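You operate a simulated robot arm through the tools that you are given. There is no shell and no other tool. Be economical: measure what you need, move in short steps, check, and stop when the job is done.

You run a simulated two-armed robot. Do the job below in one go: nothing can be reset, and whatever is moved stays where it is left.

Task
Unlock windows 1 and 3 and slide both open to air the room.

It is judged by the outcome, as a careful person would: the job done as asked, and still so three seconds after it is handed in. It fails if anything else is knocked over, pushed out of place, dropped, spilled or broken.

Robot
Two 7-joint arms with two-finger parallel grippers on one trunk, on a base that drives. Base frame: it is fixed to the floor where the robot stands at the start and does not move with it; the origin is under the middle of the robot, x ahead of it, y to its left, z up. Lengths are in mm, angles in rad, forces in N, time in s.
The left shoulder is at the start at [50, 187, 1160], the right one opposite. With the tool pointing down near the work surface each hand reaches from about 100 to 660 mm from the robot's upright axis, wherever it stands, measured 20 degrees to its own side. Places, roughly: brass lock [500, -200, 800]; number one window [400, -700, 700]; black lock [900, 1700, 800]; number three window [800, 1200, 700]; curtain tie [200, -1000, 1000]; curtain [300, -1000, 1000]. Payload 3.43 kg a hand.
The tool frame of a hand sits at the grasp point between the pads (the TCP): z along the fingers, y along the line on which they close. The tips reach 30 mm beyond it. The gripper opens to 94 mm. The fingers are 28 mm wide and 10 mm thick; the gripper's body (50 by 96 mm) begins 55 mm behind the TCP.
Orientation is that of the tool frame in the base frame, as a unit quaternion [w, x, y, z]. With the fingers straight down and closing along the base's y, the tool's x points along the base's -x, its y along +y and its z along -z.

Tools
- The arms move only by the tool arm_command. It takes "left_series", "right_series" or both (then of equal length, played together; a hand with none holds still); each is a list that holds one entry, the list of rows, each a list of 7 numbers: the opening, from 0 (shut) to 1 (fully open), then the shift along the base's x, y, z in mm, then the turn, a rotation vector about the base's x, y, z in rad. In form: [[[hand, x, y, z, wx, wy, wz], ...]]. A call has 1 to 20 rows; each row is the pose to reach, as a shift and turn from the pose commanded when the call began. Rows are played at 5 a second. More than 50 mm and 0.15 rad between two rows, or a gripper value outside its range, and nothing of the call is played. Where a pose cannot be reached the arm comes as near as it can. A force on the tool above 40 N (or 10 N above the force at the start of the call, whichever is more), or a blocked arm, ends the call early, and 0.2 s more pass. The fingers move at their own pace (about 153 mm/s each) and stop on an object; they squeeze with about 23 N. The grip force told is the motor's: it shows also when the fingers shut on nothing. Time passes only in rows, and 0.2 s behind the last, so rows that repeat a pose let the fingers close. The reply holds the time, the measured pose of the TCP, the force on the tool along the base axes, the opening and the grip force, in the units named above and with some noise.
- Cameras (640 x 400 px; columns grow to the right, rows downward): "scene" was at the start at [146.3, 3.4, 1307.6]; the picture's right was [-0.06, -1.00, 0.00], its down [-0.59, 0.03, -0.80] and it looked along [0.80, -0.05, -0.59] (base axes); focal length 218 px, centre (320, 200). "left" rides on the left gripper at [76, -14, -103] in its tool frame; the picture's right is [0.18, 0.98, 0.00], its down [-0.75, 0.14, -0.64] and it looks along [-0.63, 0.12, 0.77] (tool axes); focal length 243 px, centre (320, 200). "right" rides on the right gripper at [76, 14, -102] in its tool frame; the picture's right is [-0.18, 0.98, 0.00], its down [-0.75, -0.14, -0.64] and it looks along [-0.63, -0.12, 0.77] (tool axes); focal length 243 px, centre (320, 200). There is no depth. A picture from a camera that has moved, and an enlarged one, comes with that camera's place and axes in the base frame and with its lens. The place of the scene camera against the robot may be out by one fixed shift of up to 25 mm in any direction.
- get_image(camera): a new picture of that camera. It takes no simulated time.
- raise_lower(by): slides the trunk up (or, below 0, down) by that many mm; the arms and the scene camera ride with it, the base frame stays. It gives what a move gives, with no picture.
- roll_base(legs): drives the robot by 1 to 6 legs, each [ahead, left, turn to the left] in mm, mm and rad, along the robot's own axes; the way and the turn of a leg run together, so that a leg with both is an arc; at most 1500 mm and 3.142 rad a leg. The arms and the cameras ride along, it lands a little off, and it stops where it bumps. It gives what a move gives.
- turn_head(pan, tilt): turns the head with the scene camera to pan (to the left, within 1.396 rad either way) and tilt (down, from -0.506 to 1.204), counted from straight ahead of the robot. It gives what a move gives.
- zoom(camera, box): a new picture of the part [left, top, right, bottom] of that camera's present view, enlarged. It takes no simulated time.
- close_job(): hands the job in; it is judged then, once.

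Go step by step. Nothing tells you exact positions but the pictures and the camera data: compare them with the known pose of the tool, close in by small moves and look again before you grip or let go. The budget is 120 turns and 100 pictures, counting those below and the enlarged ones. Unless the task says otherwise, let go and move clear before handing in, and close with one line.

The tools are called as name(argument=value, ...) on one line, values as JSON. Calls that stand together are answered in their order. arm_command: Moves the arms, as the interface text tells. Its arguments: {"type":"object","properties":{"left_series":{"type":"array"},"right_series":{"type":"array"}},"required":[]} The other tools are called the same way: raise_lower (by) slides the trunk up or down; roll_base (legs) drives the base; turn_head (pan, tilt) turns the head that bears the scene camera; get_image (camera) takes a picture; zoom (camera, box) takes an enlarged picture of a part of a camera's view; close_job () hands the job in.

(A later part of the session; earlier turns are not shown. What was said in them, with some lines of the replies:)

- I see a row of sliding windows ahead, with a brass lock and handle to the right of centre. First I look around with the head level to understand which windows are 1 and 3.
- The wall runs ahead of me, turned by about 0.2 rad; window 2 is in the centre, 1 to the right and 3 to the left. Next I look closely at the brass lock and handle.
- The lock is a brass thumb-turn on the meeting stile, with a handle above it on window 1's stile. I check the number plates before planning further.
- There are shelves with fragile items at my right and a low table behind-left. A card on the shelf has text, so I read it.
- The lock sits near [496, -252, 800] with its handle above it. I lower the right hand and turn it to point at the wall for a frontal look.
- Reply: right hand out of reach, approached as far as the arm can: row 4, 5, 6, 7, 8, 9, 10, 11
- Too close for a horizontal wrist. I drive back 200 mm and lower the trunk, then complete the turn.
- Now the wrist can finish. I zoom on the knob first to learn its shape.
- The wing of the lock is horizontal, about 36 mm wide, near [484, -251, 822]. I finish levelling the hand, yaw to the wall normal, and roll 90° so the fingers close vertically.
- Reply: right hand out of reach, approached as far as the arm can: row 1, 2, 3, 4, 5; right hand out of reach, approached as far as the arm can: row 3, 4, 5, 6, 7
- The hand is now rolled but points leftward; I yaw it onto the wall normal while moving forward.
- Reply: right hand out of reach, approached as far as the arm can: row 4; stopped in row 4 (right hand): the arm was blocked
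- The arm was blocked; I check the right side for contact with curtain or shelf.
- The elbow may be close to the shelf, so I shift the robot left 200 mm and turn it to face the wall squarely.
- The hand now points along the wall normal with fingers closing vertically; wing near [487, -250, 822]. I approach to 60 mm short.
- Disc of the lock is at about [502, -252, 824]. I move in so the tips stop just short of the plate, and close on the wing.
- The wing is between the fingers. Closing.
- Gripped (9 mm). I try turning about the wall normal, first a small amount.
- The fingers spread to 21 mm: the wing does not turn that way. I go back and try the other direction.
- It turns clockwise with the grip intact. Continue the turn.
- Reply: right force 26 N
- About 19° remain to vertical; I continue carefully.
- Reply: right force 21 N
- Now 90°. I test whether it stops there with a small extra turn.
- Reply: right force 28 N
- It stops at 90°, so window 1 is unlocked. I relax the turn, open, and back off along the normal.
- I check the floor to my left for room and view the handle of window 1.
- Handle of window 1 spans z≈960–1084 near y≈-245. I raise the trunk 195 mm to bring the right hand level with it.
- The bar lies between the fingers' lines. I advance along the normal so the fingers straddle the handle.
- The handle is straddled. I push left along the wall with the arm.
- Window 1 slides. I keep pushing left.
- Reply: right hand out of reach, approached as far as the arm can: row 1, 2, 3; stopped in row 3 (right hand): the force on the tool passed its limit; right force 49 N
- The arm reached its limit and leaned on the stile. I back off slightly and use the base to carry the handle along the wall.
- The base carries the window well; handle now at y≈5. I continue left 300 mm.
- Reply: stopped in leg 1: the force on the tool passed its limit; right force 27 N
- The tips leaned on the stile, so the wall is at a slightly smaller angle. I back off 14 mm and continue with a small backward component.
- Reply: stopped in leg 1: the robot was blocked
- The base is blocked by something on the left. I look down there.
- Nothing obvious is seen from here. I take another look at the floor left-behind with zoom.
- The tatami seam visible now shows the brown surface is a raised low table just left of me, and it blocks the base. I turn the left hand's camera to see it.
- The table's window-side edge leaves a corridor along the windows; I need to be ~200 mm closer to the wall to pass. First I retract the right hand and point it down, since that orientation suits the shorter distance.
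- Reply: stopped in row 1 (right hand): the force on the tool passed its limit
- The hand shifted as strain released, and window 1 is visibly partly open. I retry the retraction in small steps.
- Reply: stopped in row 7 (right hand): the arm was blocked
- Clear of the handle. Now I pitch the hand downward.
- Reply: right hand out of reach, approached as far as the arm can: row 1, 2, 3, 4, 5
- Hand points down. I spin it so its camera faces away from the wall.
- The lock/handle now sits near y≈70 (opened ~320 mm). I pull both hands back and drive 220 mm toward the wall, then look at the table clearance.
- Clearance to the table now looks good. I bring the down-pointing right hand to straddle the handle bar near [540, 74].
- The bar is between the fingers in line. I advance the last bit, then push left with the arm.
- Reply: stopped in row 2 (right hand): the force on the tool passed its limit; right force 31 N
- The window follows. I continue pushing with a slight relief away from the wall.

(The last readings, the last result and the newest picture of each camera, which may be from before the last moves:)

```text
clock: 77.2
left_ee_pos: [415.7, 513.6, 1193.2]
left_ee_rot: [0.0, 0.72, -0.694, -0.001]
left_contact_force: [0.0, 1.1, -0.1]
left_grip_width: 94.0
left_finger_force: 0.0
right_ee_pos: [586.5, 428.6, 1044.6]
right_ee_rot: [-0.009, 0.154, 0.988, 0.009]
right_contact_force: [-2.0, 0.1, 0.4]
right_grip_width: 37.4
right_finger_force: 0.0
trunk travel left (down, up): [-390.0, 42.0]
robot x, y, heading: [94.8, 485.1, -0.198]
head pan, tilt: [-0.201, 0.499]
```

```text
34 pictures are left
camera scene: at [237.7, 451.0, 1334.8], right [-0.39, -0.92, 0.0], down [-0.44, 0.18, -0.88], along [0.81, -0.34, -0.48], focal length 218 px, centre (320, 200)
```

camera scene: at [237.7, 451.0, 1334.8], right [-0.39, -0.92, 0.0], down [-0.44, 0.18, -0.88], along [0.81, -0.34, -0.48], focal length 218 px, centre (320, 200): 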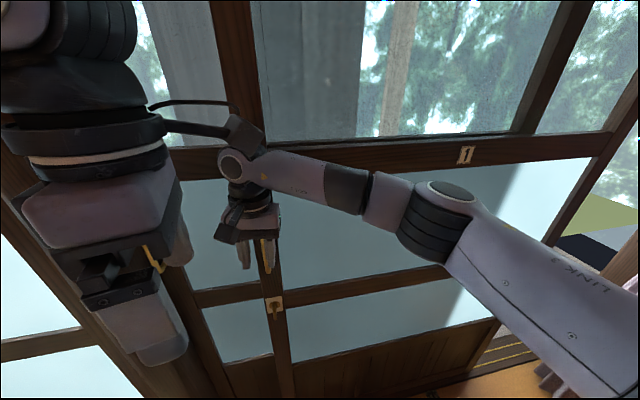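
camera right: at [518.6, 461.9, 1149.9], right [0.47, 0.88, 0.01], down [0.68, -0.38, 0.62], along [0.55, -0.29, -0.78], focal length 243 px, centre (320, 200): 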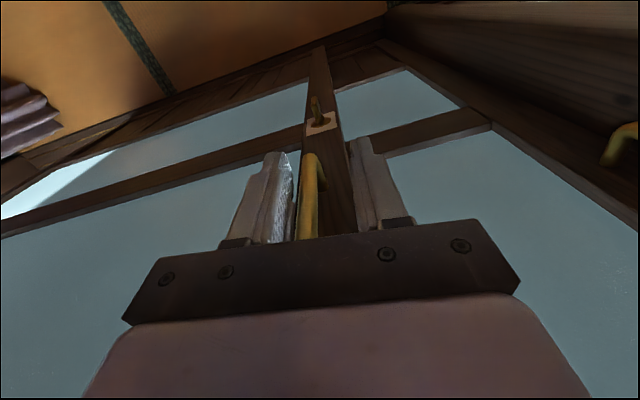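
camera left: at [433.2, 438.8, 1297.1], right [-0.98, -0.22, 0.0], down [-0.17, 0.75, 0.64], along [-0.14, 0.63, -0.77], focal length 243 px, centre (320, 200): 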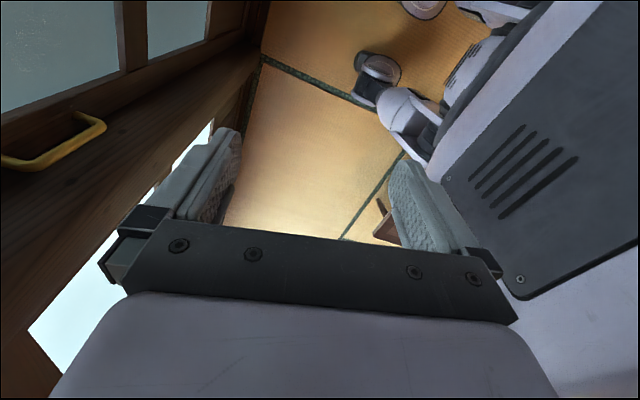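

Window 1 is about 670 mm open. I push another ~130 mm while moving the left hand out of the way.

arm_command(right_series=[[[0.4, 0, 0, 0, 0, 0, 0], [0.4, 0, 0, 0, 0, 0, 0], [0.4, 4, 25, 0, 0, 0, 0], [0.4, 9, 50, 0, 0, 0, 0], [0.4, 14, 75, 0, 0, 0, 0], [0.4, 19, 100, 0, 0, 0, 0], [0.4, 24, 125, 0, 0, 0, 0]]], left_series=[[[1, -30, 20, 0, 0, 0, 0], [1, -60, 40, 0, 0, 0, 0], [1, -90, 60, 0, 0, 0, 0], [1, -90, 80, 0, 0, 0, 0], [1, -90, 100, 0, 0, 0, 0], [1, -90, 100, 0, 0, 0, 0], [1, -90, 100, 0, 0, 0, 0]]])

get_image(camera="right")

get_image(camera="scene")

```text
clock: 78.4
left_ee_pos: [324.0, 608.8, 1196.8]
left_ee_rot: [-0.001, 0.723, -0.691, 0.001]
left_contact_force: [10.4, 3.6, -0.1]
left_grip_width: 87.7
left_finger_force: 0.0
right_ee_pos: [596.2, 494.9, 1049.2]
right_ee_rot: [-0.023, 0.153, 0.988, 0.02]
right_contact_force: [-19.3, 11.8, 1.2]
right_grip_width: 37.7
right_finger_force: 0.0
trunk travel left (down, up): [-390.0, 42.0]
robot x, y, heading: [94.4, 487.7, -0.195]
head pan, tilt: [-0.201, 0.499]
stopped in row 5 (right hand): the force on the tool passed its limit (the readings are from after the stop); the commanded pose is now the measured one
```

```text
33 pictures are left
camera right: at [530.8, 524.4, 1155.3], right [0.47, 0.88, 0.02], down [0.7, -0.39, 0.6], along [0.53, -0.27, -0.8], focal length 243 px, centre (320, 200)
```

right: 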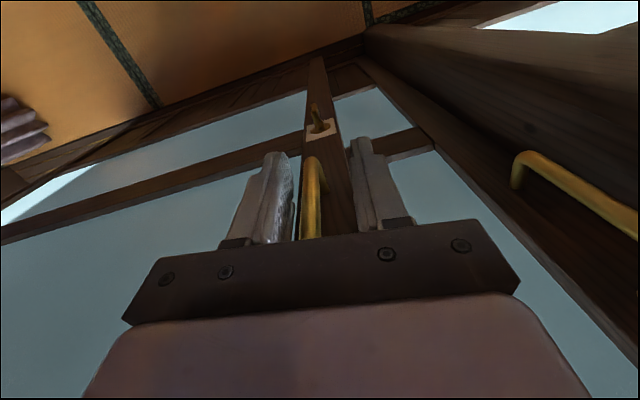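

```text
32 pictures are left
camera scene: at [234.4, 451.4, 1335.3], right [-0.38, -0.92, 0.0], down [-0.44, 0.18, -0.88], along [0.81, -0.34, -0.48], focal length 218 px, centre (320, 200)
```

scene: 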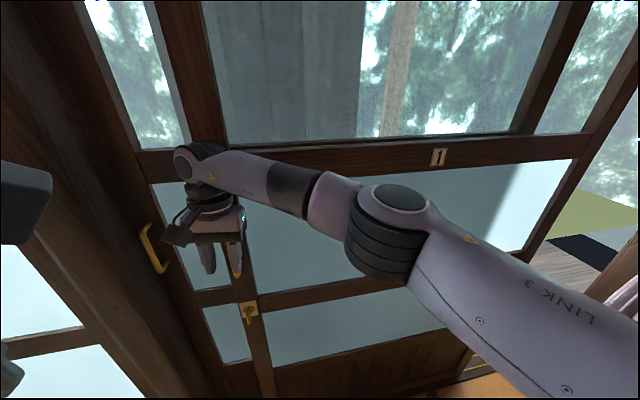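

Window 1 is ~730 mm open. One more short push with relief, then back off.

arm_command(right_series=[[[0.4, -6, 0, 0, 0, 0, 0], [0.4, -4, 20, 0, 0, 0, 0], [0.4, 0, 40, 0, 0, 0, 0], [0.4, 4, 60, 0, 0, 0, 0], [0.4, 8, 80, 0, 0, 0, 0]]])

arm_command(right_series=[[[0.6, -3, 0, 0, 0, 0, 0], [0.6, -20, 4, 0, 0, 0, 0], [0.6, -45, 9, 0, 0, 0, 0], [0.6, -80, 12, 0, 0, 0, 0], [0.6, -110, -10, 0, 0, 0, 0], [0.6, -150, -40, 0, 0, 0, 0], [0.6, -190, -70, 0, 0, 0, 0]]])

get_image(camera="scene")

```text
clock: 79.3
left_ee_pos: [322.9, 611.3, 1196.3]
left_ee_rot: [0.0, 0.724, -0.689, 0.003]
left_contact_force: [9.1, 0.4, -0.1]
left_grip_width: 88.4
left_finger_force: 0.1
right_ee_pos: [592.4, 494.6, 1048.9]
right_ee_rot: [-0.032, 0.162, 0.986, 0.024]
right_contact_force: [-19.8, 10.5, -2.1]
right_grip_width: 37.6
right_finger_force: 0.1
right hand out of reach, approached as far as the arm can: row 2, 3, 4
trunk travel left (down, up): [-390.0, 42.0]
robot x, y, heading: [94.8, 487.3, -0.192]
head pan, tilt: [-0.201, 0.499]
stopped in row 4 (right hand): the force on the tool passed its limit (the readings are from after the stop); the commanded pose is now the measured one
```

```text
clock: 80.9
left_ee_pos: [325.8, 608.6, 1195.2]
left_ee_rot: [0.001, 0.723, -0.691, 0.0]
left_contact_force: [12.3, -2.7, -0.2]
left_grip_width: 87.3
left_finger_force: 0.0
right_ee_pos: [406.8, 420.1, 1045.8]
right_ee_rot: [-0.032, 0.164, 0.986, 0.022]
right_contact_force: [-0.7, 0.3, 0.4]
right_grip_width: 56.4
right_finger_force: 0.1
trunk travel left (down, up): [-390.0, 42.0]
robot x, y, heading: [94.4, 487.7, -0.196]
head pan, tilt: [-0.201, 0.499]
```

```text
31 pictures are left
camera scene: at [236.4, 450.0, 1334.9], right [-0.38, -0.92, 0.0], down [-0.44, 0.18, -0.88], along [0.81, -0.34, -0.48], focal length 218 px, centre (320, 200)
```

scene: 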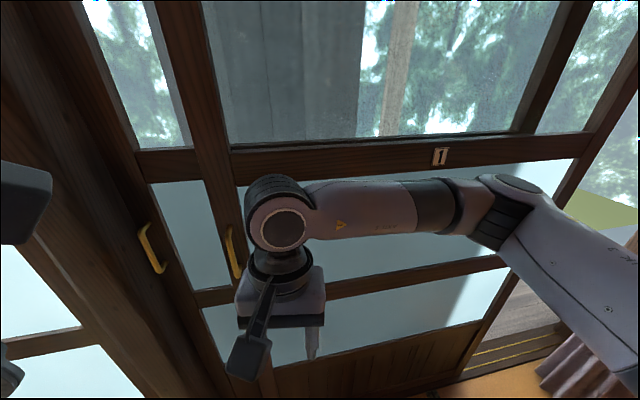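

Window 1 is well open. The left hand lightly touches something (likely my own chest), so I move it forward, pull the right hand to my right, and drive left along the corridor.

arm_command(right_series=[[[0.6, -10, -40, 10, 0, 0, 0], [0.6, -20, -80, 20, 0, 0, 0], [0.6, -30, -120, 30, 0, 0, 0], [0.6, -40, -160, 40, 0, 0, 0], [0.6, -45, -200, 50, 0, 0, 0]]], left_series=[[[1, 20, 0, 0, 0, 0, 0], [1, 40, 0, 0, 0, 0, 0], [1, 70, -10, 0, 0, 0, 0], [1, 70, -10, 0, 0, 0, 0], [1, 70, -10, 0, 0, 0, 0]]])

roll_base(legs=[[0, 800, 0]])

turn_head(pan=0.7, tilt=0.5)

get_image(camera="scene")

get_image(camera="left")

```text
clock: 82.1
left_ee_pos: [397.6, 597.7, 1195.3]
left_ee_rot: [0.001, 0.723, -0.691, 0.0]
left_contact_force: [-1.0, -0.9, 0.0]
left_grip_width: 94.1
left_finger_force: 0.1
right_ee_pos: [361.0, 220.6, 1099.8]
right_ee_rot: [-0.031, 0.163, 0.986, 0.022]
right_contact_force: [-0.8, -0.1, -0.1]
right_grip_width: 56.4
right_finger_force: 0.0
trunk travel left (down, up): [-390.0, 42.0]
robot x, y, heading: [93.9, 487.9, -0.198]
head pan, tilt: [-0.201, 0.499]
```

```text
clock: 86.4
left_ee_pos: [547.6, 1390.7, 1194.8]
left_ee_rot: [0.001, 0.727, -0.686, 0.001]
left_contact_force: [0.2, 0.1, -0.9]
left_grip_width: 94.1
left_finger_force: 0.1
right_ee_pos: [514.5, 1014.9, 1097.6]
right_ee_rot: [-0.031, 0.158, 0.987, 0.022]
right_contact_force: [-0.3, 0.7, -0.3]
right_grip_width: 56.2
right_finger_force: 0.2
trunk travel left (down, up): [-390.0, 42.0]
robot x, y, heading: [245.3, 1279.7, -0.179]
head pan, tilt: [-0.201, 0.499]
```

```text
clock: 87.6
left_ee_pos: [547.5, 1391.2, 1195.5]
left_ee_rot: [0.001, 0.727, -0.687, 0.002]
left_contact_force: [0.5, 0.5, -0.6]
left_grip_width: 93.8
left_finger_force: 0.2
right_ee_pos: [514.1, 1015.9, 1097.8]
right_ee_rot: [-0.032, 0.158, 0.987, 0.022]
right_contact_force: [0.1, -0.8, -0.6]
right_grip_width: 56.7
right_finger_force: 0.1
trunk travel left (down, up): [-390.0, 42.0]
robot x, y, heading: [246.1, 1283.5, -0.185]
head pan, tilt: [0.7, 0.499]
```

```text
30 pictures are left
camera scene: at [382.9, 1321.6, 1334.8], right [0.49, -0.87, 0.0], down [-0.42, -0.24, -0.88], along [0.76, 0.43, -0.48], focal length 218 px, centre (320, 200)
```

scene: 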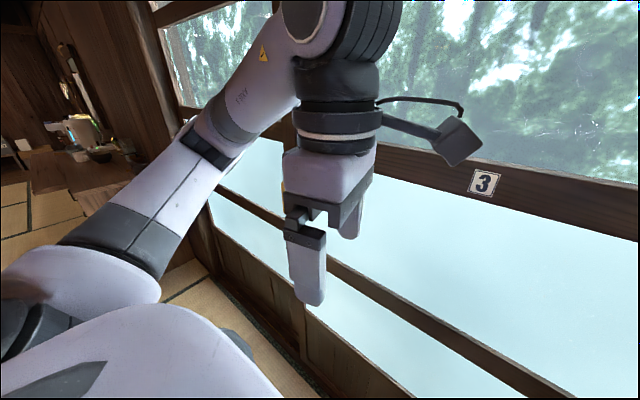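

```text
29 pictures are left
camera left: at [566.3, 1316.7, 1299.1], right [-0.97, -0.24, 0.0], down [-0.18, 0.75, 0.64], along [-0.15, 0.62, -0.77], focal length 243 px, centre (320, 200)
```

left: 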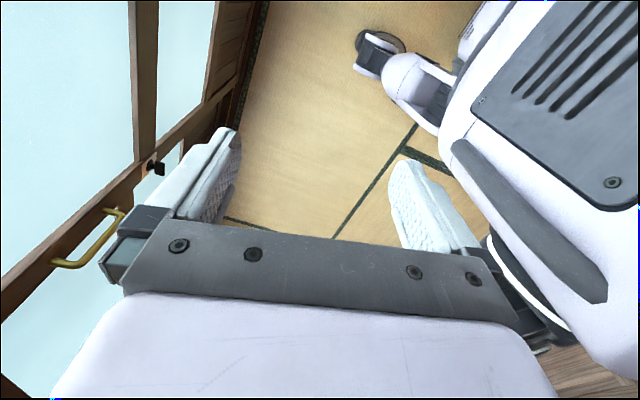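

The black lock is at about [859, 1697, 822], with its handle on the same stile. I drive left further and back a little to repeat the geometry that worked for lock 1, checking the space on the left midway.

roll_base(legs=[[0, 500, 0], [-225, 0, 0]])

turn_head(pan=1.2, tilt=0.4)

get_image(camera="scene")

```text
clock: 91.9
left_ee_pos: [415.4, 1921.1, 1195.4]
left_ee_rot: [0.001, 0.729, -0.685, 0.001]
left_contact_force: [-0.3, -0.7, 0.2]
left_grip_width: 94.0
left_finger_force: 0.0
right_ee_pos: [384.9, 1544.1, 1097.0]
right_ee_rot: [-0.031, 0.156, 0.987, 0.021]
right_contact_force: [-0.1, -0.4, 0.3]
right_grip_width: 56.4
right_finger_force: 0.1
trunk travel left (down, up): [-390.0, 42.0]
robot x, y, heading: [115.8, 1807.6, -0.181]
head pan, tilt: [0.7, 0.499]
```

```text
clock: 92.8
left_ee_pos: [415.8, 1921.4, 1195.6]
left_ee_rot: [0.001, 0.728, -0.685, 0.001]
left_contact_force: [-0.1, -0.7, 0.0]
left_grip_width: 94.0
left_finger_force: 0.0
right_ee_pos: [384.4, 1543.8, 1097.3]
right_ee_rot: [-0.032, 0.156, 0.987, 0.022]
right_contact_force: [-0.2, 0.1, 0.2]
right_grip_width: 56.5
right_finger_force: 0.1
trunk travel left (down, up): [-390.0, 42.0]
robot x, y, heading: [116.4, 1806.3, -0.178]
head pan, tilt: [1.201, 0.4]
```

```text
28 pictures are left
camera scene: at [222.2, 1884.4, 1344.0], right [0.85, -0.52, 0.0], down [-0.2, -0.33, -0.92], along [0.48, 0.79, -0.39], focal length 218 px, centre (320, 200)
```

scene: 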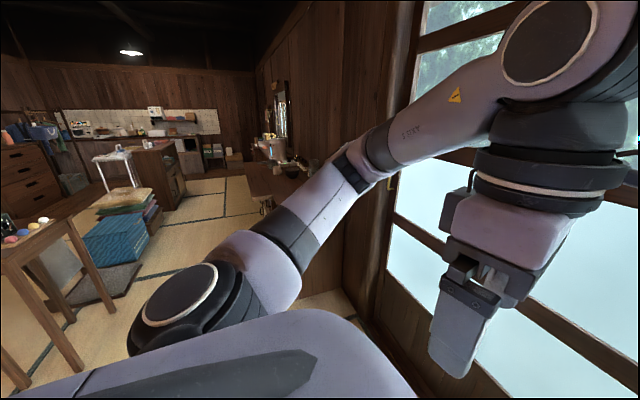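

Space on the left is clear up to y≈3100. I shift left 346 mm more, lower the trunk, and reorient the right hand toward the lock.

roll_base(legs=[[0, 346, 0]])

raise_lower(by=-190)

arm_command(right_series=[[[1, 0, 0, 0, -0.053, -0.056, 0.11]]])

arm_command(right_series=[[[1, 35, -20, 0, 0, 0, 0], [1, 70, -40, 0, 0, 0, 0], [1, 100, -60, -10, -0.028, -0.14, 0], [1, 130, -80, -20, -0.056, -0.28, 0], [1, 155, -95, -30, -0.084, -0.42, 0], [1, 180, -110, -40, -0.111, -0.56, 0], [1, 205, -125, -50, -0.139, -0.7, 0], [1, 220, -140, -60, -0.167, -0.84, 0], [1, 226, -153, -70, -0.195, -0.98, 0], [1, 226, -153, -70, -0.223, -1.12, 0], [1, 226, -153, -70, -0.25, -1.26, 0], [1, 226, -153, -70, -0.278, -1.4, 0], [1, 226, -153, -70, -0.306, -1.54, 0]]])

get_image(camera="right")

```text
clock: 95.0
left_ee_pos: [477.5, 2261.6, 1196.0]
left_ee_rot: [0.002, 0.729, -0.684, 0.0]
left_contact_force: [-0.5, -0.9, 0.1]
left_grip_width: 94.1
left_finger_force: 0.0
right_ee_pos: [448.0, 1886.3, 1097.4]
right_ee_rot: [-0.033, 0.155, 0.987, 0.021]
right_contact_force: [0.2, -0.1, 0.7]
right_grip_width: 56.4
right_finger_force: 0.2
trunk travel left (down, up): [-390.0, 42.0]
robot x, y, heading: [172.2, 2151.0, -0.179]
head pan, tilt: [1.201, 0.4]
```

```text
clock: 97.1
left_ee_pos: [477.1, 2261.8, 1005.8]
left_ee_rot: [0.001, 0.729, -0.684, 0.001]
left_contact_force: [-0.5, 0.7, -0.4]
left_grip_width: 94.0
left_finger_force: 0.1
right_ee_pos: [448.1, 1887.2, 908.1]
right_ee_rot: [-0.032, 0.154, 0.987, 0.022]
right_contact_force: [0.0, -0.1, 0.1]
right_grip_width: 56.4
right_finger_force: 0.0
trunk travel left (down, up): [-200.0, 232.0]
robot x, y, heading: [176.3, 2148.7, -0.176]
head pan, tilt: [1.201, 0.4]
```

```text
clock: 97.5
left_ee_pos: [476.8, 2261.5, 1004.4]
left_ee_rot: [0.001, 0.729, -0.684, 0.001]
left_contact_force: [0.5, 0.0, -0.1]
left_grip_width: 93.9
left_finger_force: 0.2
right_ee_pos: [447.4, 1884.7, 907.4]
right_ee_rot: [-0.001, 0.1, 0.995, -0.002]
right_contact_force: [-0.3, 0.1, -0.4]
right_grip_width: 94.0
right_finger_force: 0.0
trunk travel left (down, up): [-200.0, 232.0]
robot x, y, heading: [179.2, 2148.2, -0.181]
head pan, tilt: [1.201, 0.4]
```

```text
clock: 100.3
left_ee_pos: [477.5, 2262.0, 1005.4]
left_ee_rot: [0.001, 0.73, -0.684, 0.001]
left_contact_force: [-0.8, 0.5, 0.3]
left_grip_width: 94.3
left_finger_force: 0.0
right_ee_pos: [673.8, 1732.8, 838.4]
right_ee_rot: [0.537, 0.085, 0.838, -0.053]
right_contact_force: [0.2, -0.1, 0.1]
right_grip_width: 93.9
right_finger_force: 0.0
right hand out of reach, approached as far as the arm can: row 11, 12, 13
trunk travel left (down, up): [-200.0, 232.0]
robot x, y, heading: [172.8, 2148.6, -0.176]
head pan, tilt: [1.201, 0.4]
```

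```text
27 pictures are left
camera right: at [553.9, 1770.1, 811.7], right [0.27, 0.95, 0.17], down [-0.29, -0.09, 0.95], along [0.92, -0.31, 0.25], focal length 243 px, centre (320, 200)
```

right: 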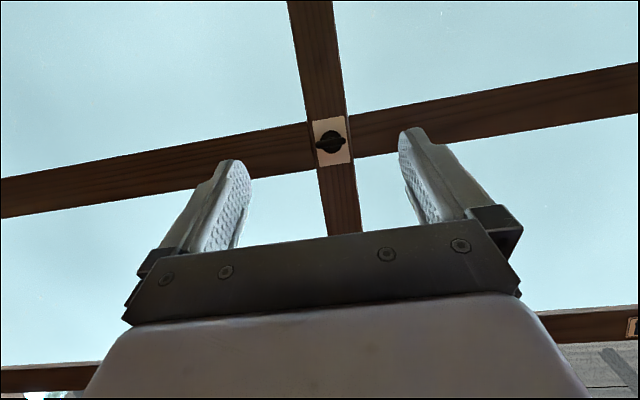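

The black lock is alike: wing horizontal, at about [855, 1697, 821]. I roll the hand 90° about the normal, then correct the yaw.

arm_command(right_series=[[[1, 0, 0, 0, 0.14, -0.028, 0], [1, 0, 0, 0, 0.28, -0.056, 0], [1, 0, 0, 0, 0.42, -0.083, 0], [1, 0, 0, 0, 0.56, -0.111, 0], [1, 0, 0, 0, 0.7, -0.139, 0], [1, 0, 0, 0, 0.84, -0.167, 0], [1, 0, 0, 0, 0.98, -0.195, 0], [1, 0, 0, 0, 1.12, -0.223, 0], [1, 0, 0, 0, 1.26, -0.25, 0], [1, 0, 0, 0, 1.4, -0.278, 0], [1, 0, 0, 0, 1.54, -0.306, 0]]])

arm_command(right_series=[[[1, 15, -3, -3, 0, 0, -0.11], [1, 30, -6, -6, 0, 0, -0.22], [1, 45, -9, -9, 0, 0, -0.33], [1, 60, -12, -12, 0, 0, -0.437]]])

get_image(camera="right")

```text
clock: 102.7
left_ee_pos: [476.6, 2262.1, 1003.5]
left_ee_rot: [0.001, 0.73, -0.684, 0.002]
left_contact_force: [1.4, 0.2, -0.5]
left_grip_width: 93.8
left_finger_force: 0.0
right_ee_pos: [673.1, 1732.2, 837.2]
right_ee_rot: [0.437, 0.44, 0.555, 0.556]
right_contact_force: [-0.9, -0.1, 0.0]
right_grip_width: 94.0
right_finger_force: 0.0
trunk travel left (down, up): [-200.0, 232.0]
robot x, y, heading: [174.0, 2147.2, -0.178]
head pan, tilt: [1.201, 0.4]
```

```text
clock: 103.7
left_ee_pos: [477.7, 2262.9, 1005.6]
left_ee_rot: [0.001, 0.729, -0.684, 0.001]
left_contact_force: [-0.8, 0.7, -0.1]
left_grip_width: 94.1
left_finger_force: 0.1
right_ee_pos: [734.3, 1720.2, 826.3]
right_ee_rot: [0.546, 0.551, 0.447, 0.446]
right_contact_force: [0.0, 1.1, 0.4]
right_grip_width: 93.8
right_finger_force: 0.1
trunk travel left (down, up): [-200.0, 232.0]
robot x, y, heading: [176.8, 2148.4, -0.176]
head pan, tilt: [1.201, 0.4]
```

```text
26 pictures are left
camera right: at [649.6, 1814.2, 841.2], right [-0.03, -0.18, 0.98], down [-0.78, -0.61, -0.14], along [0.62, -0.77, -0.12], focal length 243 px, centre (320, 200)
```

right: 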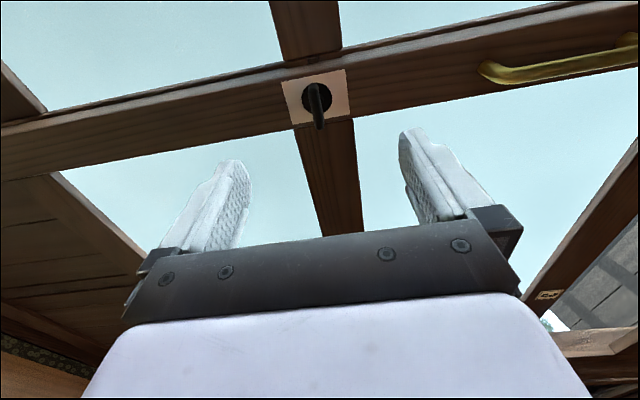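

Orientation is right; disc of the lock at roughly [880, 1690, 822]. I approach to 60 mm and re-measure.

arm_command(right_series=[[[1, 40, -8, -2, 0, 0, 0], [1, 80, -16, -4, 0, 0, 0]]])

get_image(camera="right")

```text
clock: 104.3
left_ee_pos: [476.8, 2263.0, 1006.1]
left_ee_rot: [0.001, 0.729, -0.684, 0.001]
left_contact_force: [0.2, 1.0, 0.6]
left_grip_width: 93.8
left_finger_force: 0.0
right_ee_pos: [815.4, 1704.7, 820.7]
right_ee_rot: [0.546, 0.55, 0.448, 0.446]
right_contact_force: [0.1, -0.7, 0.8]
right_grip_width: 93.8
right_finger_force: 0.0
trunk travel left (down, up): [-200.0, 232.0]
robot x, y, heading: [177.8, 2153.2, -0.172]
head pan, tilt: [1.201, 0.4]
```

```text
25 pictures are left
camera right: at [730.4, 1797.9, 836.5], right [-0.03, -0.18, 0.98], down [-0.78, -0.61, -0.14], along [0.62, -0.77, -0.12], focal length 243 px, centre (320, 200)
```

right: 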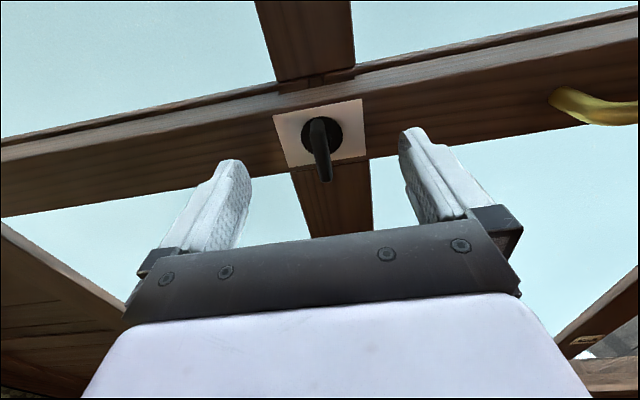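

This matches the lock-1 view; about 18 mm more, then close.

arm_command(right_series=[[[1, 10, -5, 0, 0, 0, 0], [1, 18, -8, 0, 0, 0, 0], [0.4, 18, -8, 0, 0, 0, 0], [0, 18, -8, 0, 0, 0, 0], [0, 18, -8, 0, 0, 0, 0], [0, 18, -8, 0, 0, 0, 0]]])

get_image(camera="right")

```text
clock: 105.7
left_ee_pos: [477.6, 2261.7, 1006.3]
left_ee_rot: [0.002, 0.729, -0.684, 0.001]
left_contact_force: [0.7, 0.2, -0.5]
left_grip_width: 94.1
left_finger_force: 0.0
right_ee_pos: [831.4, 1696.5, 821.8]
right_ee_rot: [0.547, 0.549, 0.447, 0.448]
right_contact_force: [1.8, -1.6, -0.2]
right_grip_width: 8.8
right_finger_force: 42.7
trunk travel left (down, up): [-200.0, 232.0]
robot x, y, heading: [172.9, 2145.3, -0.176]
head pan, tilt: [1.201, 0.4]
```

```text
24 pictures are left
camera right: at [746.8, 1788.8, 837.7], right [-0.03, -0.18, 0.98], down [-0.78, -0.61, -0.14], along [0.62, -0.77, -0.12], focal length 243 px, centre (320, 200)
```

right: 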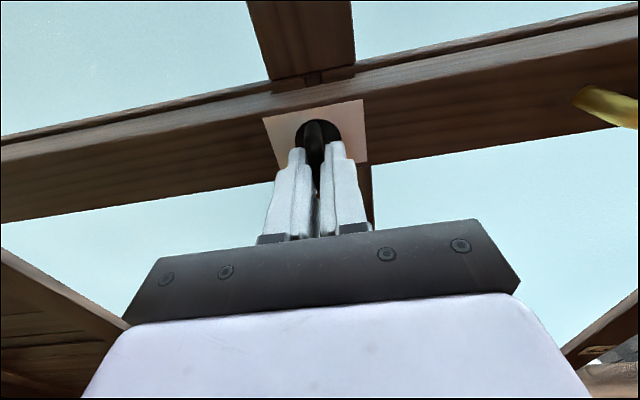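

Gripped. I try the clockwise turn first, in a small amount.

arm_command(right_series=[[[0, 0, 0, 0, 0.137, -0.028, 0], [0, 0, 0, 0, 0.274, -0.056, 0], [0, 0, 0, 0, 0.4, -0.08, 0]]])

```text
clock: 106.5
left_ee_pos: [478.7, 2261.3, 1005.7]
left_ee_rot: [0.001, 0.729, -0.684, 0.002]
left_contact_force: [0.4, -0.4, 0.3]
left_grip_width: 93.8
left_finger_force: 0.1
right_ee_pos: [832.1, 1695.8, 819.8]
right_ee_rot: [0.44, 0.631, 0.328, 0.548]
right_contact_force: [-0.7, -0.3, -6.8]
right_grip_width: 8.9
right_finger_force: 43.2
trunk travel left (down, up): [-200.0, 232.0]
robot x, y, heading: [176.7, 2149.1, -0.173]
head pan, tilt: [1.201, 0.4]
```

It turns clockwise too (width stays 8.9). I complete the quarter turn.

arm_command(right_series=[[[0, 0, 0, 1, 0.137, -0.028, 0], [0, 0, 0, 1, 0.274, -0.056, 0], [0, 0, 0, 1, 0.41, -0.084, 0], [0, 0, 0, 1, 0.547, -0.112, 0], [0, 0, 0, 1, 0.684, -0.14, 0], [0, 0, 0, 1, 0.82, -0.168, 0], [0, 0, 0, 1, 0.94, -0.19, 0], [0, 0, 0, 1, 1.06, -0.215, 0], [0, 0, 0, 1, 1.17, -0.238, 0]]])

get_image(camera="right")

```text
clock: 108.5
left_ee_pos: [479.8, 2262.9, 1005.0]
left_ee_rot: [0.002, 0.73, -0.684, 0.0]
left_contact_force: [0.7, -0.1, -0.1]
left_grip_width: 93.9
left_finger_force: 0.1
right_ee_pos: [832.1, 1701.3, 816.4]
right_ee_rot: [0.053, 0.709, -0.077, 0.699]
right_contact_force: [-9.3, 24.0, -18.9]
right_grip_width: 9.3
right_finger_force: 43.0
trunk travel left (down, up): [-200.0, 232.0]
robot x, y, heading: [175.2, 2147.6, -0.172]
head pan, tilt: [1.201, 0.4]
```

```text
23 pictures are left
camera right: at [730.6, 1701.6, 894.1], right [-0.18, -0.96, -0.22], down [-0.61, 0.28, -0.74], along [0.77, 0.0, -0.64], focal length 243 px, centre (320, 200)
```

right: 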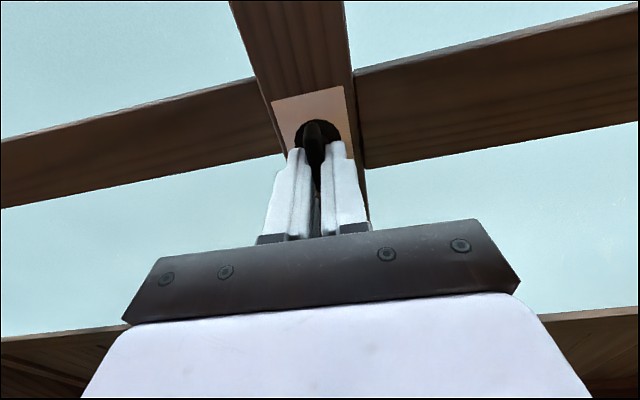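

Quarter turn reached; a small extra turn to make sure it is at its stop, then release and back off.

arm_command(right_series=[[[0, 0, -3, 2, 0.06, -0.012, 0], [0, 0, -3, 2, 0.12, -0.024, 0], [0, 0, -3, 2, 0.12, -0.024, 0]]])

arm_command(right_series=[[[0, 0, 0, 0, -0.1, 0.02, 0], [0.5, 0, 0, 0, -0.1, 0.02, 0], [0.5, 0, 0, 0, -0.1, 0.02, 0], [0.5, -35, 7, 0, -0.1, 0.02, 0], [0.5, -75, 15, 0, -0.1, 0.02, 0]]])

get_image(camera="right")

```text
clock: 109.0
left_ee_pos: [477.2, 2261.9, 1005.5]
left_ee_rot: [0.002, 0.73, -0.683, 0.002]
left_contact_force: [-0.1, 0.0, 0.2]
left_grip_width: 94.0
left_finger_force: 0.1
right_ee_pos: [832.4, 1700.6, 816.7]
right_ee_rot: [0.034, 0.708, -0.092, 0.699]
right_contact_force: [2.0, 2.7, -2.5]
right_grip_width: 10.7
right_finger_force: 44.4
trunk travel left (down, up): [-200.0, 232.0]
robot x, y, heading: [174.2, 2147.7, -0.175]
head pan, tilt: [1.201, 0.4]
stopped in row 2 (right hand): the force on the tool passed its limit (the readings are from after the stop); the commanded pose is now the measured one
```

```text
clock: 110.2
left_ee_pos: [477.6, 2263.8, 1005.7]
left_ee_rot: [0.001, 0.729, -0.684, 0.002]
left_contact_force: [-0.7, 0.3, -0.6]
left_grip_width: 94.3
left_finger_force: 0.1
right_ee_pos: [756.0, 1716.4, 817.0]
right_ee_rot: [0.068, 0.713, -0.059, 0.695]
right_contact_force: [0.0, 0.1, -1.0]
right_grip_width: 47.1
right_finger_force: 0.0
trunk travel left (down, up): [-200.0, 232.0]
robot x, y, heading: [176.8, 2148.0, -0.177]
head pan, tilt: [1.201, 0.4]
```

```text
22 pictures are left
camera right: at [654.4, 1719.6, 895.2], right [-0.18, -0.97, -0.17], down [-0.62, 0.25, -0.74], along [0.76, -0.03, -0.65], focal length 243 px, centre (320, 200)
```

right: 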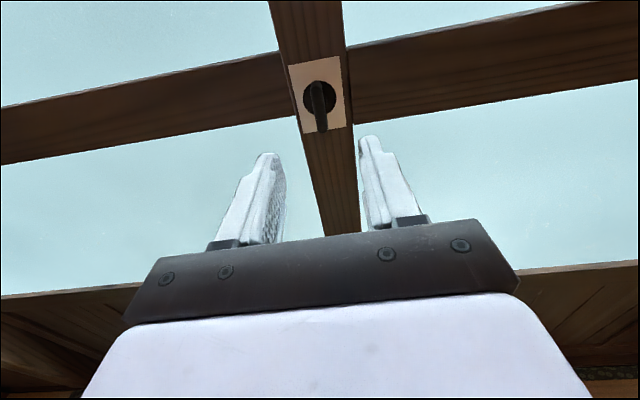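

Lock 3 is unlocked (wing vertical). I raise the trunk to the handle height and look.

raise_lower(by=203)

get_image(camera="right")

```text
clock: 112.3
left_ee_pos: [477.3, 2262.5, 1207.9]
left_ee_rot: [0.001, 0.73, -0.684, 0.002]
left_contact_force: [-0.7, -0.2, 0.7]
left_grip_width: 93.9
left_finger_force: 0.1
right_ee_pos: [757.1, 1716.5, 1017.8]
right_ee_rot: [0.068, 0.712, -0.059, 0.696]
right_contact_force: [-0.6, -0.4, 0.1]
right_grip_width: 47.1
right_finger_force: 0.1
trunk travel left (down, up): [-403.0, 29.0]
robot x, y, heading: [170.3, 2148.5, -0.173]
head pan, tilt: [1.201, 0.4]
```

```text
21 pictures are left
camera right: at [655.0, 1719.7, 1097.8], right [-0.18, -0.97, -0.17], down [-0.62, 0.25, -0.74], along [0.76, -0.03, -0.65], focal length 243 px, centre (320, 200)
```

right: 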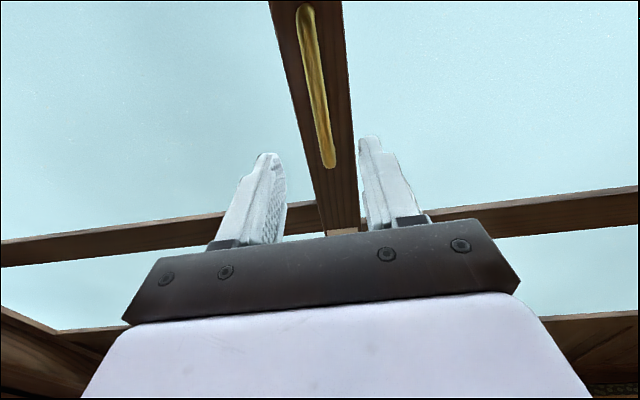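

Same view as for window 1. I advance to straddle the handle and carry it left with the base.

arm_command(right_series=[[[0.5, 35, -7, 5, 0, 0, 0], [0.5, 55, -11, 10, 0, 0, 0], [0.5, 66, -13, 10, 0, 0, 0], [0.35, 66, -13, 10, 0, 0, 0]]])

get_image(camera="right")

roll_base(legs=[[2, 250, 0]])

get_image(camera="right")

get_image(camera="scene")

```text
clock: 113.3
left_ee_pos: [477.0, 2261.9, 1208.7]
left_ee_rot: [0.001, 0.729, -0.684, 0.002]
left_contact_force: [-0.3, 0.2, -1.3]
left_grip_width: 93.9
left_finger_force: 0.1
right_ee_pos: [821.7, 1702.4, 1027.6]
right_ee_rot: [0.069, 0.712, -0.06, 0.696]
right_contact_force: [0.2, 0.6, -0.3]
right_grip_width: 33.0
right_finger_force: 0.1
trunk travel left (down, up): [-403.0, 29.0]
robot x, y, heading: [177.8, 2142.8, -0.179]
head pan, tilt: [1.201, 0.4]
```

```text
20 pictures are left
camera right: at [720.4, 1706.4, 1107.2], right [-0.18, -0.97, -0.17], down [-0.62, 0.25, -0.74], along [0.76, -0.03, -0.65], focal length 243 px, centre (320, 200)
```

right: 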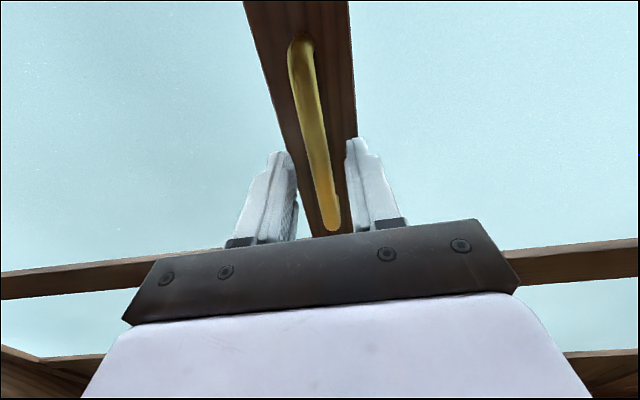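

```text
clock: 115.2
left_ee_pos: [524.1, 2511.1, 1208.1]
left_ee_rot: [0.002, 0.729, -0.684, 0.002]
left_contact_force: [0.8, 0.2, -0.1]
left_grip_width: 94.1
left_finger_force: 0.1
right_ee_pos: [867.6, 1952.5, 1026.7]
right_ee_rot: [0.067, 0.712, -0.059, 0.696]
right_contact_force: [0.8, 5.9, 1.9]
right_grip_width: 36.3
right_finger_force: 3.2
trunk travel left (down, up): [-403.0, 29.0]
robot x, y, heading: [221.4, 2397.3, -0.178]
head pan, tilt: [1.201, 0.4]
```

```text
19 pictures are left
camera right: at [766.0, 1955.1, 1107.5], right [-0.18, -0.97, -0.17], down [-0.62, 0.25, -0.74], along [0.76, -0.03, -0.65], focal length 243 px, centre (320, 200)
```

right: 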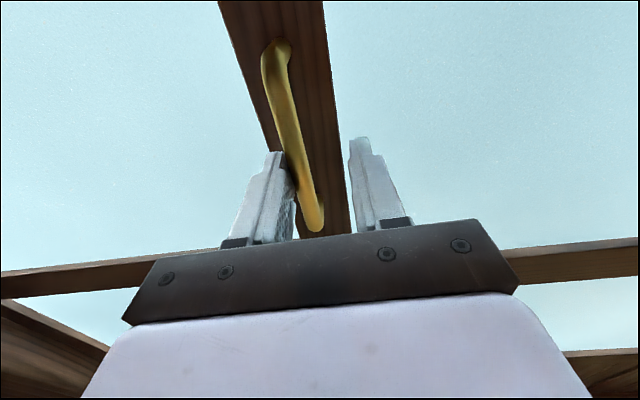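

```text
18 pictures are left
camera scene: at [329.6, 2475.0, 1356.9], right [0.85, -0.52, 0.0], down [-0.2, -0.33, -0.92], along [0.48, 0.79, -0.39], focal length 218 px, centre (320, 200)
```

scene: 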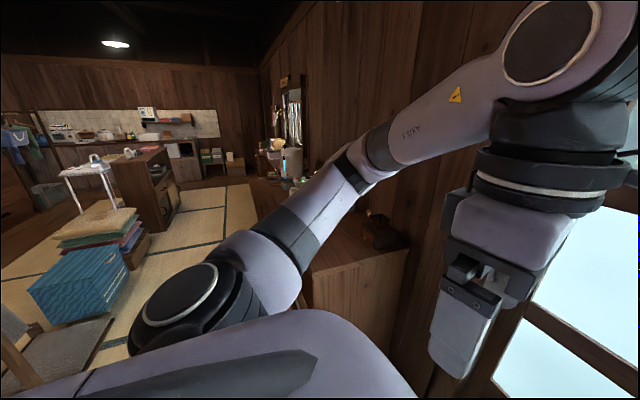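

Window 3 moves well. A counter stands ahead-left near y≈3060 by the wall; my elbow passes above it but I go stepwise: 200 mm more.

roll_base(legs=[[3, 200, 0]])

get_image(camera="right")

turn_head(pan=1.0, tilt=0.6)

get_image(camera="scene")

get_image(camera="left")

```text
clock: 116.8
left_ee_pos: [561.4, 2711.2, 1208.6]
left_ee_rot: [0.001, 0.731, -0.683, 0.002]
left_contact_force: [-0.2, 0.2, -0.1]
left_grip_width: 93.8
left_finger_force: 0.1
right_ee_pos: [907.0, 2149.0, 1028.2]
right_ee_rot: [0.071, 0.711, -0.061, 0.697]
right_contact_force: [-0.6, -0.3, 0.0]
right_grip_width: 32.9
right_finger_force: 0.0
trunk travel left (down, up): [-403.0, 29.0]
robot x, y, heading: [258.7, 2598.1, -0.174]
head pan, tilt: [1.201, 0.4]
```

```text
17 pictures are left
camera right: at [804.5, 2153.3, 1107.9], right [-0.18, -0.97, -0.17], down [-0.62, 0.25, -0.74], along [0.76, -0.03, -0.65], focal length 243 px, centre (320, 200)
```

right: 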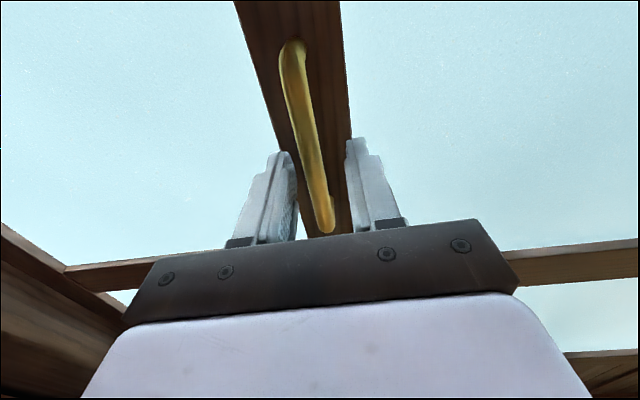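

```text
clock: 117.5
left_ee_pos: [562.5, 2711.8, 1208.6]
left_ee_rot: [0.001, 0.731, -0.683, 0.002]
left_contact_force: [0.3, -0.3, -0.4]
left_grip_width: 93.9
left_finger_force: 0.1
right_ee_pos: [906.8, 2148.8, 1028.7]
right_ee_rot: [0.07, 0.711, -0.06, 0.697]
right_contact_force: [-0.2, -0.1, 0.6]
right_grip_width: 32.9
right_finger_force: 0.1
trunk travel left (down, up): [-403.0, 29.0]
robot x, y, heading: [262.1, 2599.1, -0.175]
head pan, tilt: [1.0, 0.6]
```

```text
16 pictures are left
camera scene: at [379.5, 2659.7, 1338.8], right [0.74, -0.68, 0.0], down [-0.38, -0.42, -0.83], along [0.56, 0.61, -0.56], focal length 218 px, centre (320, 200)
```

scene: 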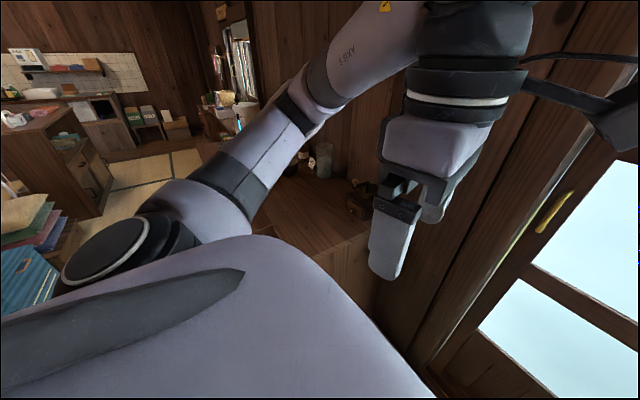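

```text
15 pictures are left
camera left: at [581.7, 2637.0, 1312.1], right [-0.97, -0.25, 0.0], down [-0.19, 0.74, 0.64], along [-0.16, 0.62, -0.77], focal length 243 px, centre (320, 200)
```

left: 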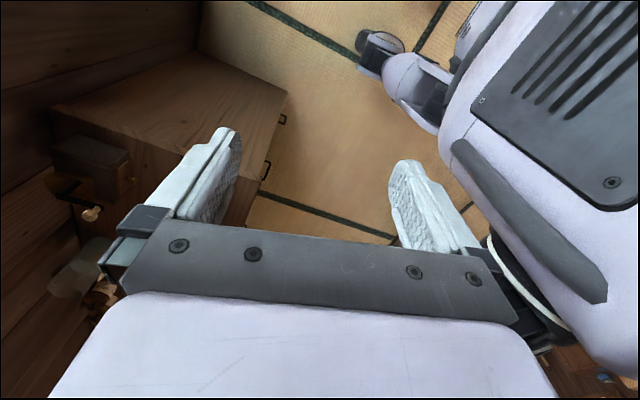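

Clear: the counter corner (~[612, 2820]) stays right of the base path and below my left arm. Another 230 mm.

roll_base(legs=[[3, 230, 0]])

get_image(camera="right")

turn_head(pan=-0.4, tilt=0.4)

get_image(camera="scene")

```text
clock: 119.3
left_ee_pos: [602.8, 2937.9, 1207.2]
left_ee_rot: [0.001, 0.732, -0.681, 0.002]
left_contact_force: [0.2, 0.3, -0.5]
left_grip_width: 93.9
left_finger_force: 0.1
right_ee_pos: [950.7, 2376.6, 1028.6]
right_ee_rot: [0.069, 0.711, -0.059, 0.697]
right_contact_force: [1.5, 3.2, -0.6]
right_grip_width: 35.0
right_finger_force: 2.0
trunk travel left (down, up): [-403.0, 29.0]
robot x, y, heading: [301.8, 2823.0, -0.169]
head pan, tilt: [1.0, 0.6]
```

```text
14 pictures are left
camera right: at [849.0, 2380.6, 1107.8], right [-0.18, -0.97, -0.17], down [-0.62, 0.24, -0.74], along [0.76, -0.03, -0.65], focal length 243 px, centre (320, 200)
```

right: 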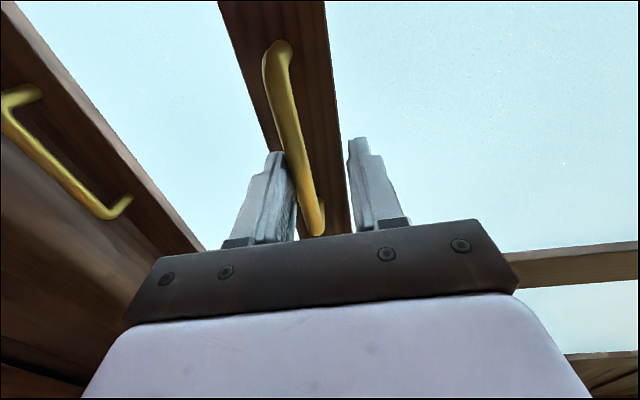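

```text
clock: 120.8
left_ee_pos: [603.6, 2938.1, 1208.8]
left_ee_rot: [0.001, 0.732, -0.682, 0.002]
left_contact_force: [0.2, -0.2, -0.1]
left_grip_width: 94.0
left_finger_force: 0.0
right_ee_pos: [949.9, 2376.6, 1028.9]
right_ee_rot: [0.069, 0.711, -0.059, 0.697]
right_contact_force: [2.2, 2.6, -0.3]
right_grip_width: 34.6
right_finger_force: 0.8
trunk travel left (down, up): [-403.0, 29.0]
robot x, y, heading: [300.8, 2823.9, -0.168]
head pan, tilt: [-0.4, 0.4]
```

```text
13 pictures are left
camera scene: at [439.9, 2770.4, 1356.9], right [-0.54, -0.84, 0.0], down [-0.33, 0.21, -0.92], along [0.78, -0.5, -0.39], focal length 218 px, centre (320, 200)
```

scene: 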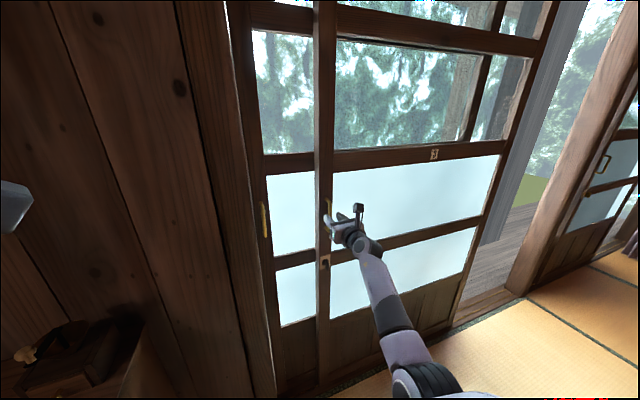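

Window 3 is wide open (~690 mm). I open the fingers and retract the hand from the handle.

arm_command(right_series=[[[0.7, 0, 0, 0, 0, 0, 0], [0.7, 0, 0, 0, 0, 0, 0], [0.7, -20, 4, 0, 0, 0, 0], [0.7, -45, 9, 0, 0, 0, 0], [0.7, -75, 15, 0, 0, 0, 0], [0.7, -105, 20, 0, 0, 0, 0]]])

get_image(camera="right")

get_image(camera="scene")

```text
clock: 122.2
left_ee_pos: [602.7, 2938.6, 1208.7]
left_ee_rot: [0.001, 0.732, -0.681, 0.002]
left_contact_force: [0.2, -0.3, -0.8]
left_grip_width: 93.9
left_finger_force: 0.1
right_ee_pos: [844.2, 2396.4, 1030.8]
right_ee_rot: [0.069, 0.711, -0.059, 0.697]
right_contact_force: [-0.3, 1.1, 0.0]
right_grip_width: 66.0
right_finger_force: 0.0
trunk travel left (down, up): [-403.0, 29.0]
robot x, y, heading: [304.0, 2819.9, -0.17]
head pan, tilt: [-0.4, 0.4]
```

```text
12 pictures are left
camera right: at [742.7, 2399.6, 1108.8], right [-0.18, -0.97, -0.17], down [-0.62, 0.25, -0.74], along [0.76, -0.03, -0.65], focal length 243 px, centre (320, 200)
```

right: 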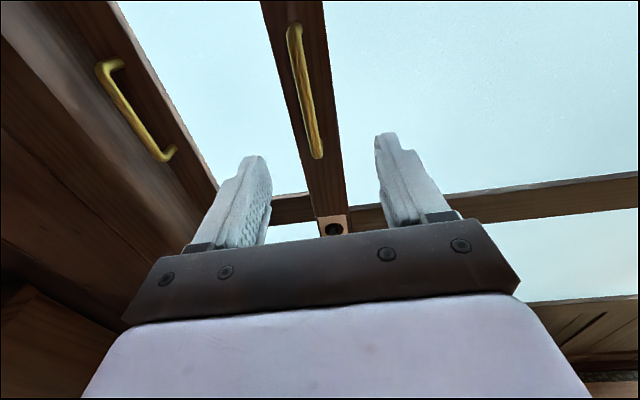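

```text
11 pictures are left
camera scene: at [439.4, 2770.1, 1357.0], right [-0.54, -0.84, 0.0], down [-0.33, 0.21, -0.92], along [0.78, -0.5, -0.39], focal length 218 px, centre (320, 200)
```

scene: 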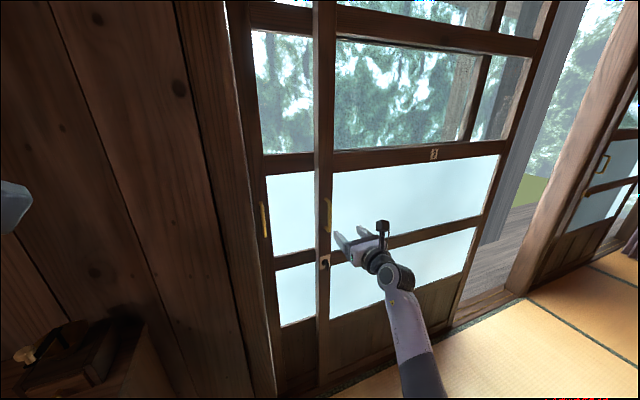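

The hand is clear and window 3 stays open. A last look toward window 1.

turn_head(pan=-1.0, tilt=0.25)

get_image(camera="scene")

```text
clock: 123.2
left_ee_pos: [602.3, 2938.3, 1207.4]
left_ee_rot: [0.001, 0.732, -0.682, 0.001]
left_contact_force: [0.0, 0.3, -0.6]
left_grip_width: 93.9
left_finger_force: 0.0
right_ee_pos: [845.2, 2396.5, 1031.2]
right_ee_rot: [0.069, 0.711, -0.059, 0.697]
right_contact_force: [0.3, 0.3, 0.1]
right_grip_width: 66.0
right_finger_force: 0.0
trunk travel left (down, up): [-403.0, 29.0]
robot x, y, heading: [302.2, 2819.4, -0.166]
head pan, tilt: [-1.0, 0.25]
```

```text
10 pictures are left
camera scene: at [398.3, 2734.0, 1370.9], right [-0.92, -0.39, 0.0], down [-0.1, 0.23, -0.97], along [0.38, -0.89, -0.25], focal length 218 px, centre (320, 200)
```

scene: 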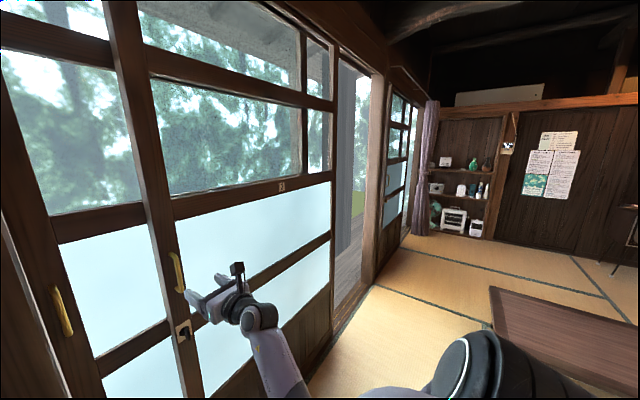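

Window 3 is open, the shelf items are standing, and the table shows no sign of having moved. Window 1 was left open by about 730 mm. I hand in.

close_job()

```text
The job is handed in.
```

I unlocked windows 1 and 3 and slid both left: window 1 is about 730 mm open and window 3 about 690 mm. The base stopped against the low table once while I was sliding window 1, but the table looked in place afterwards, and both hands were clear when I handed in.
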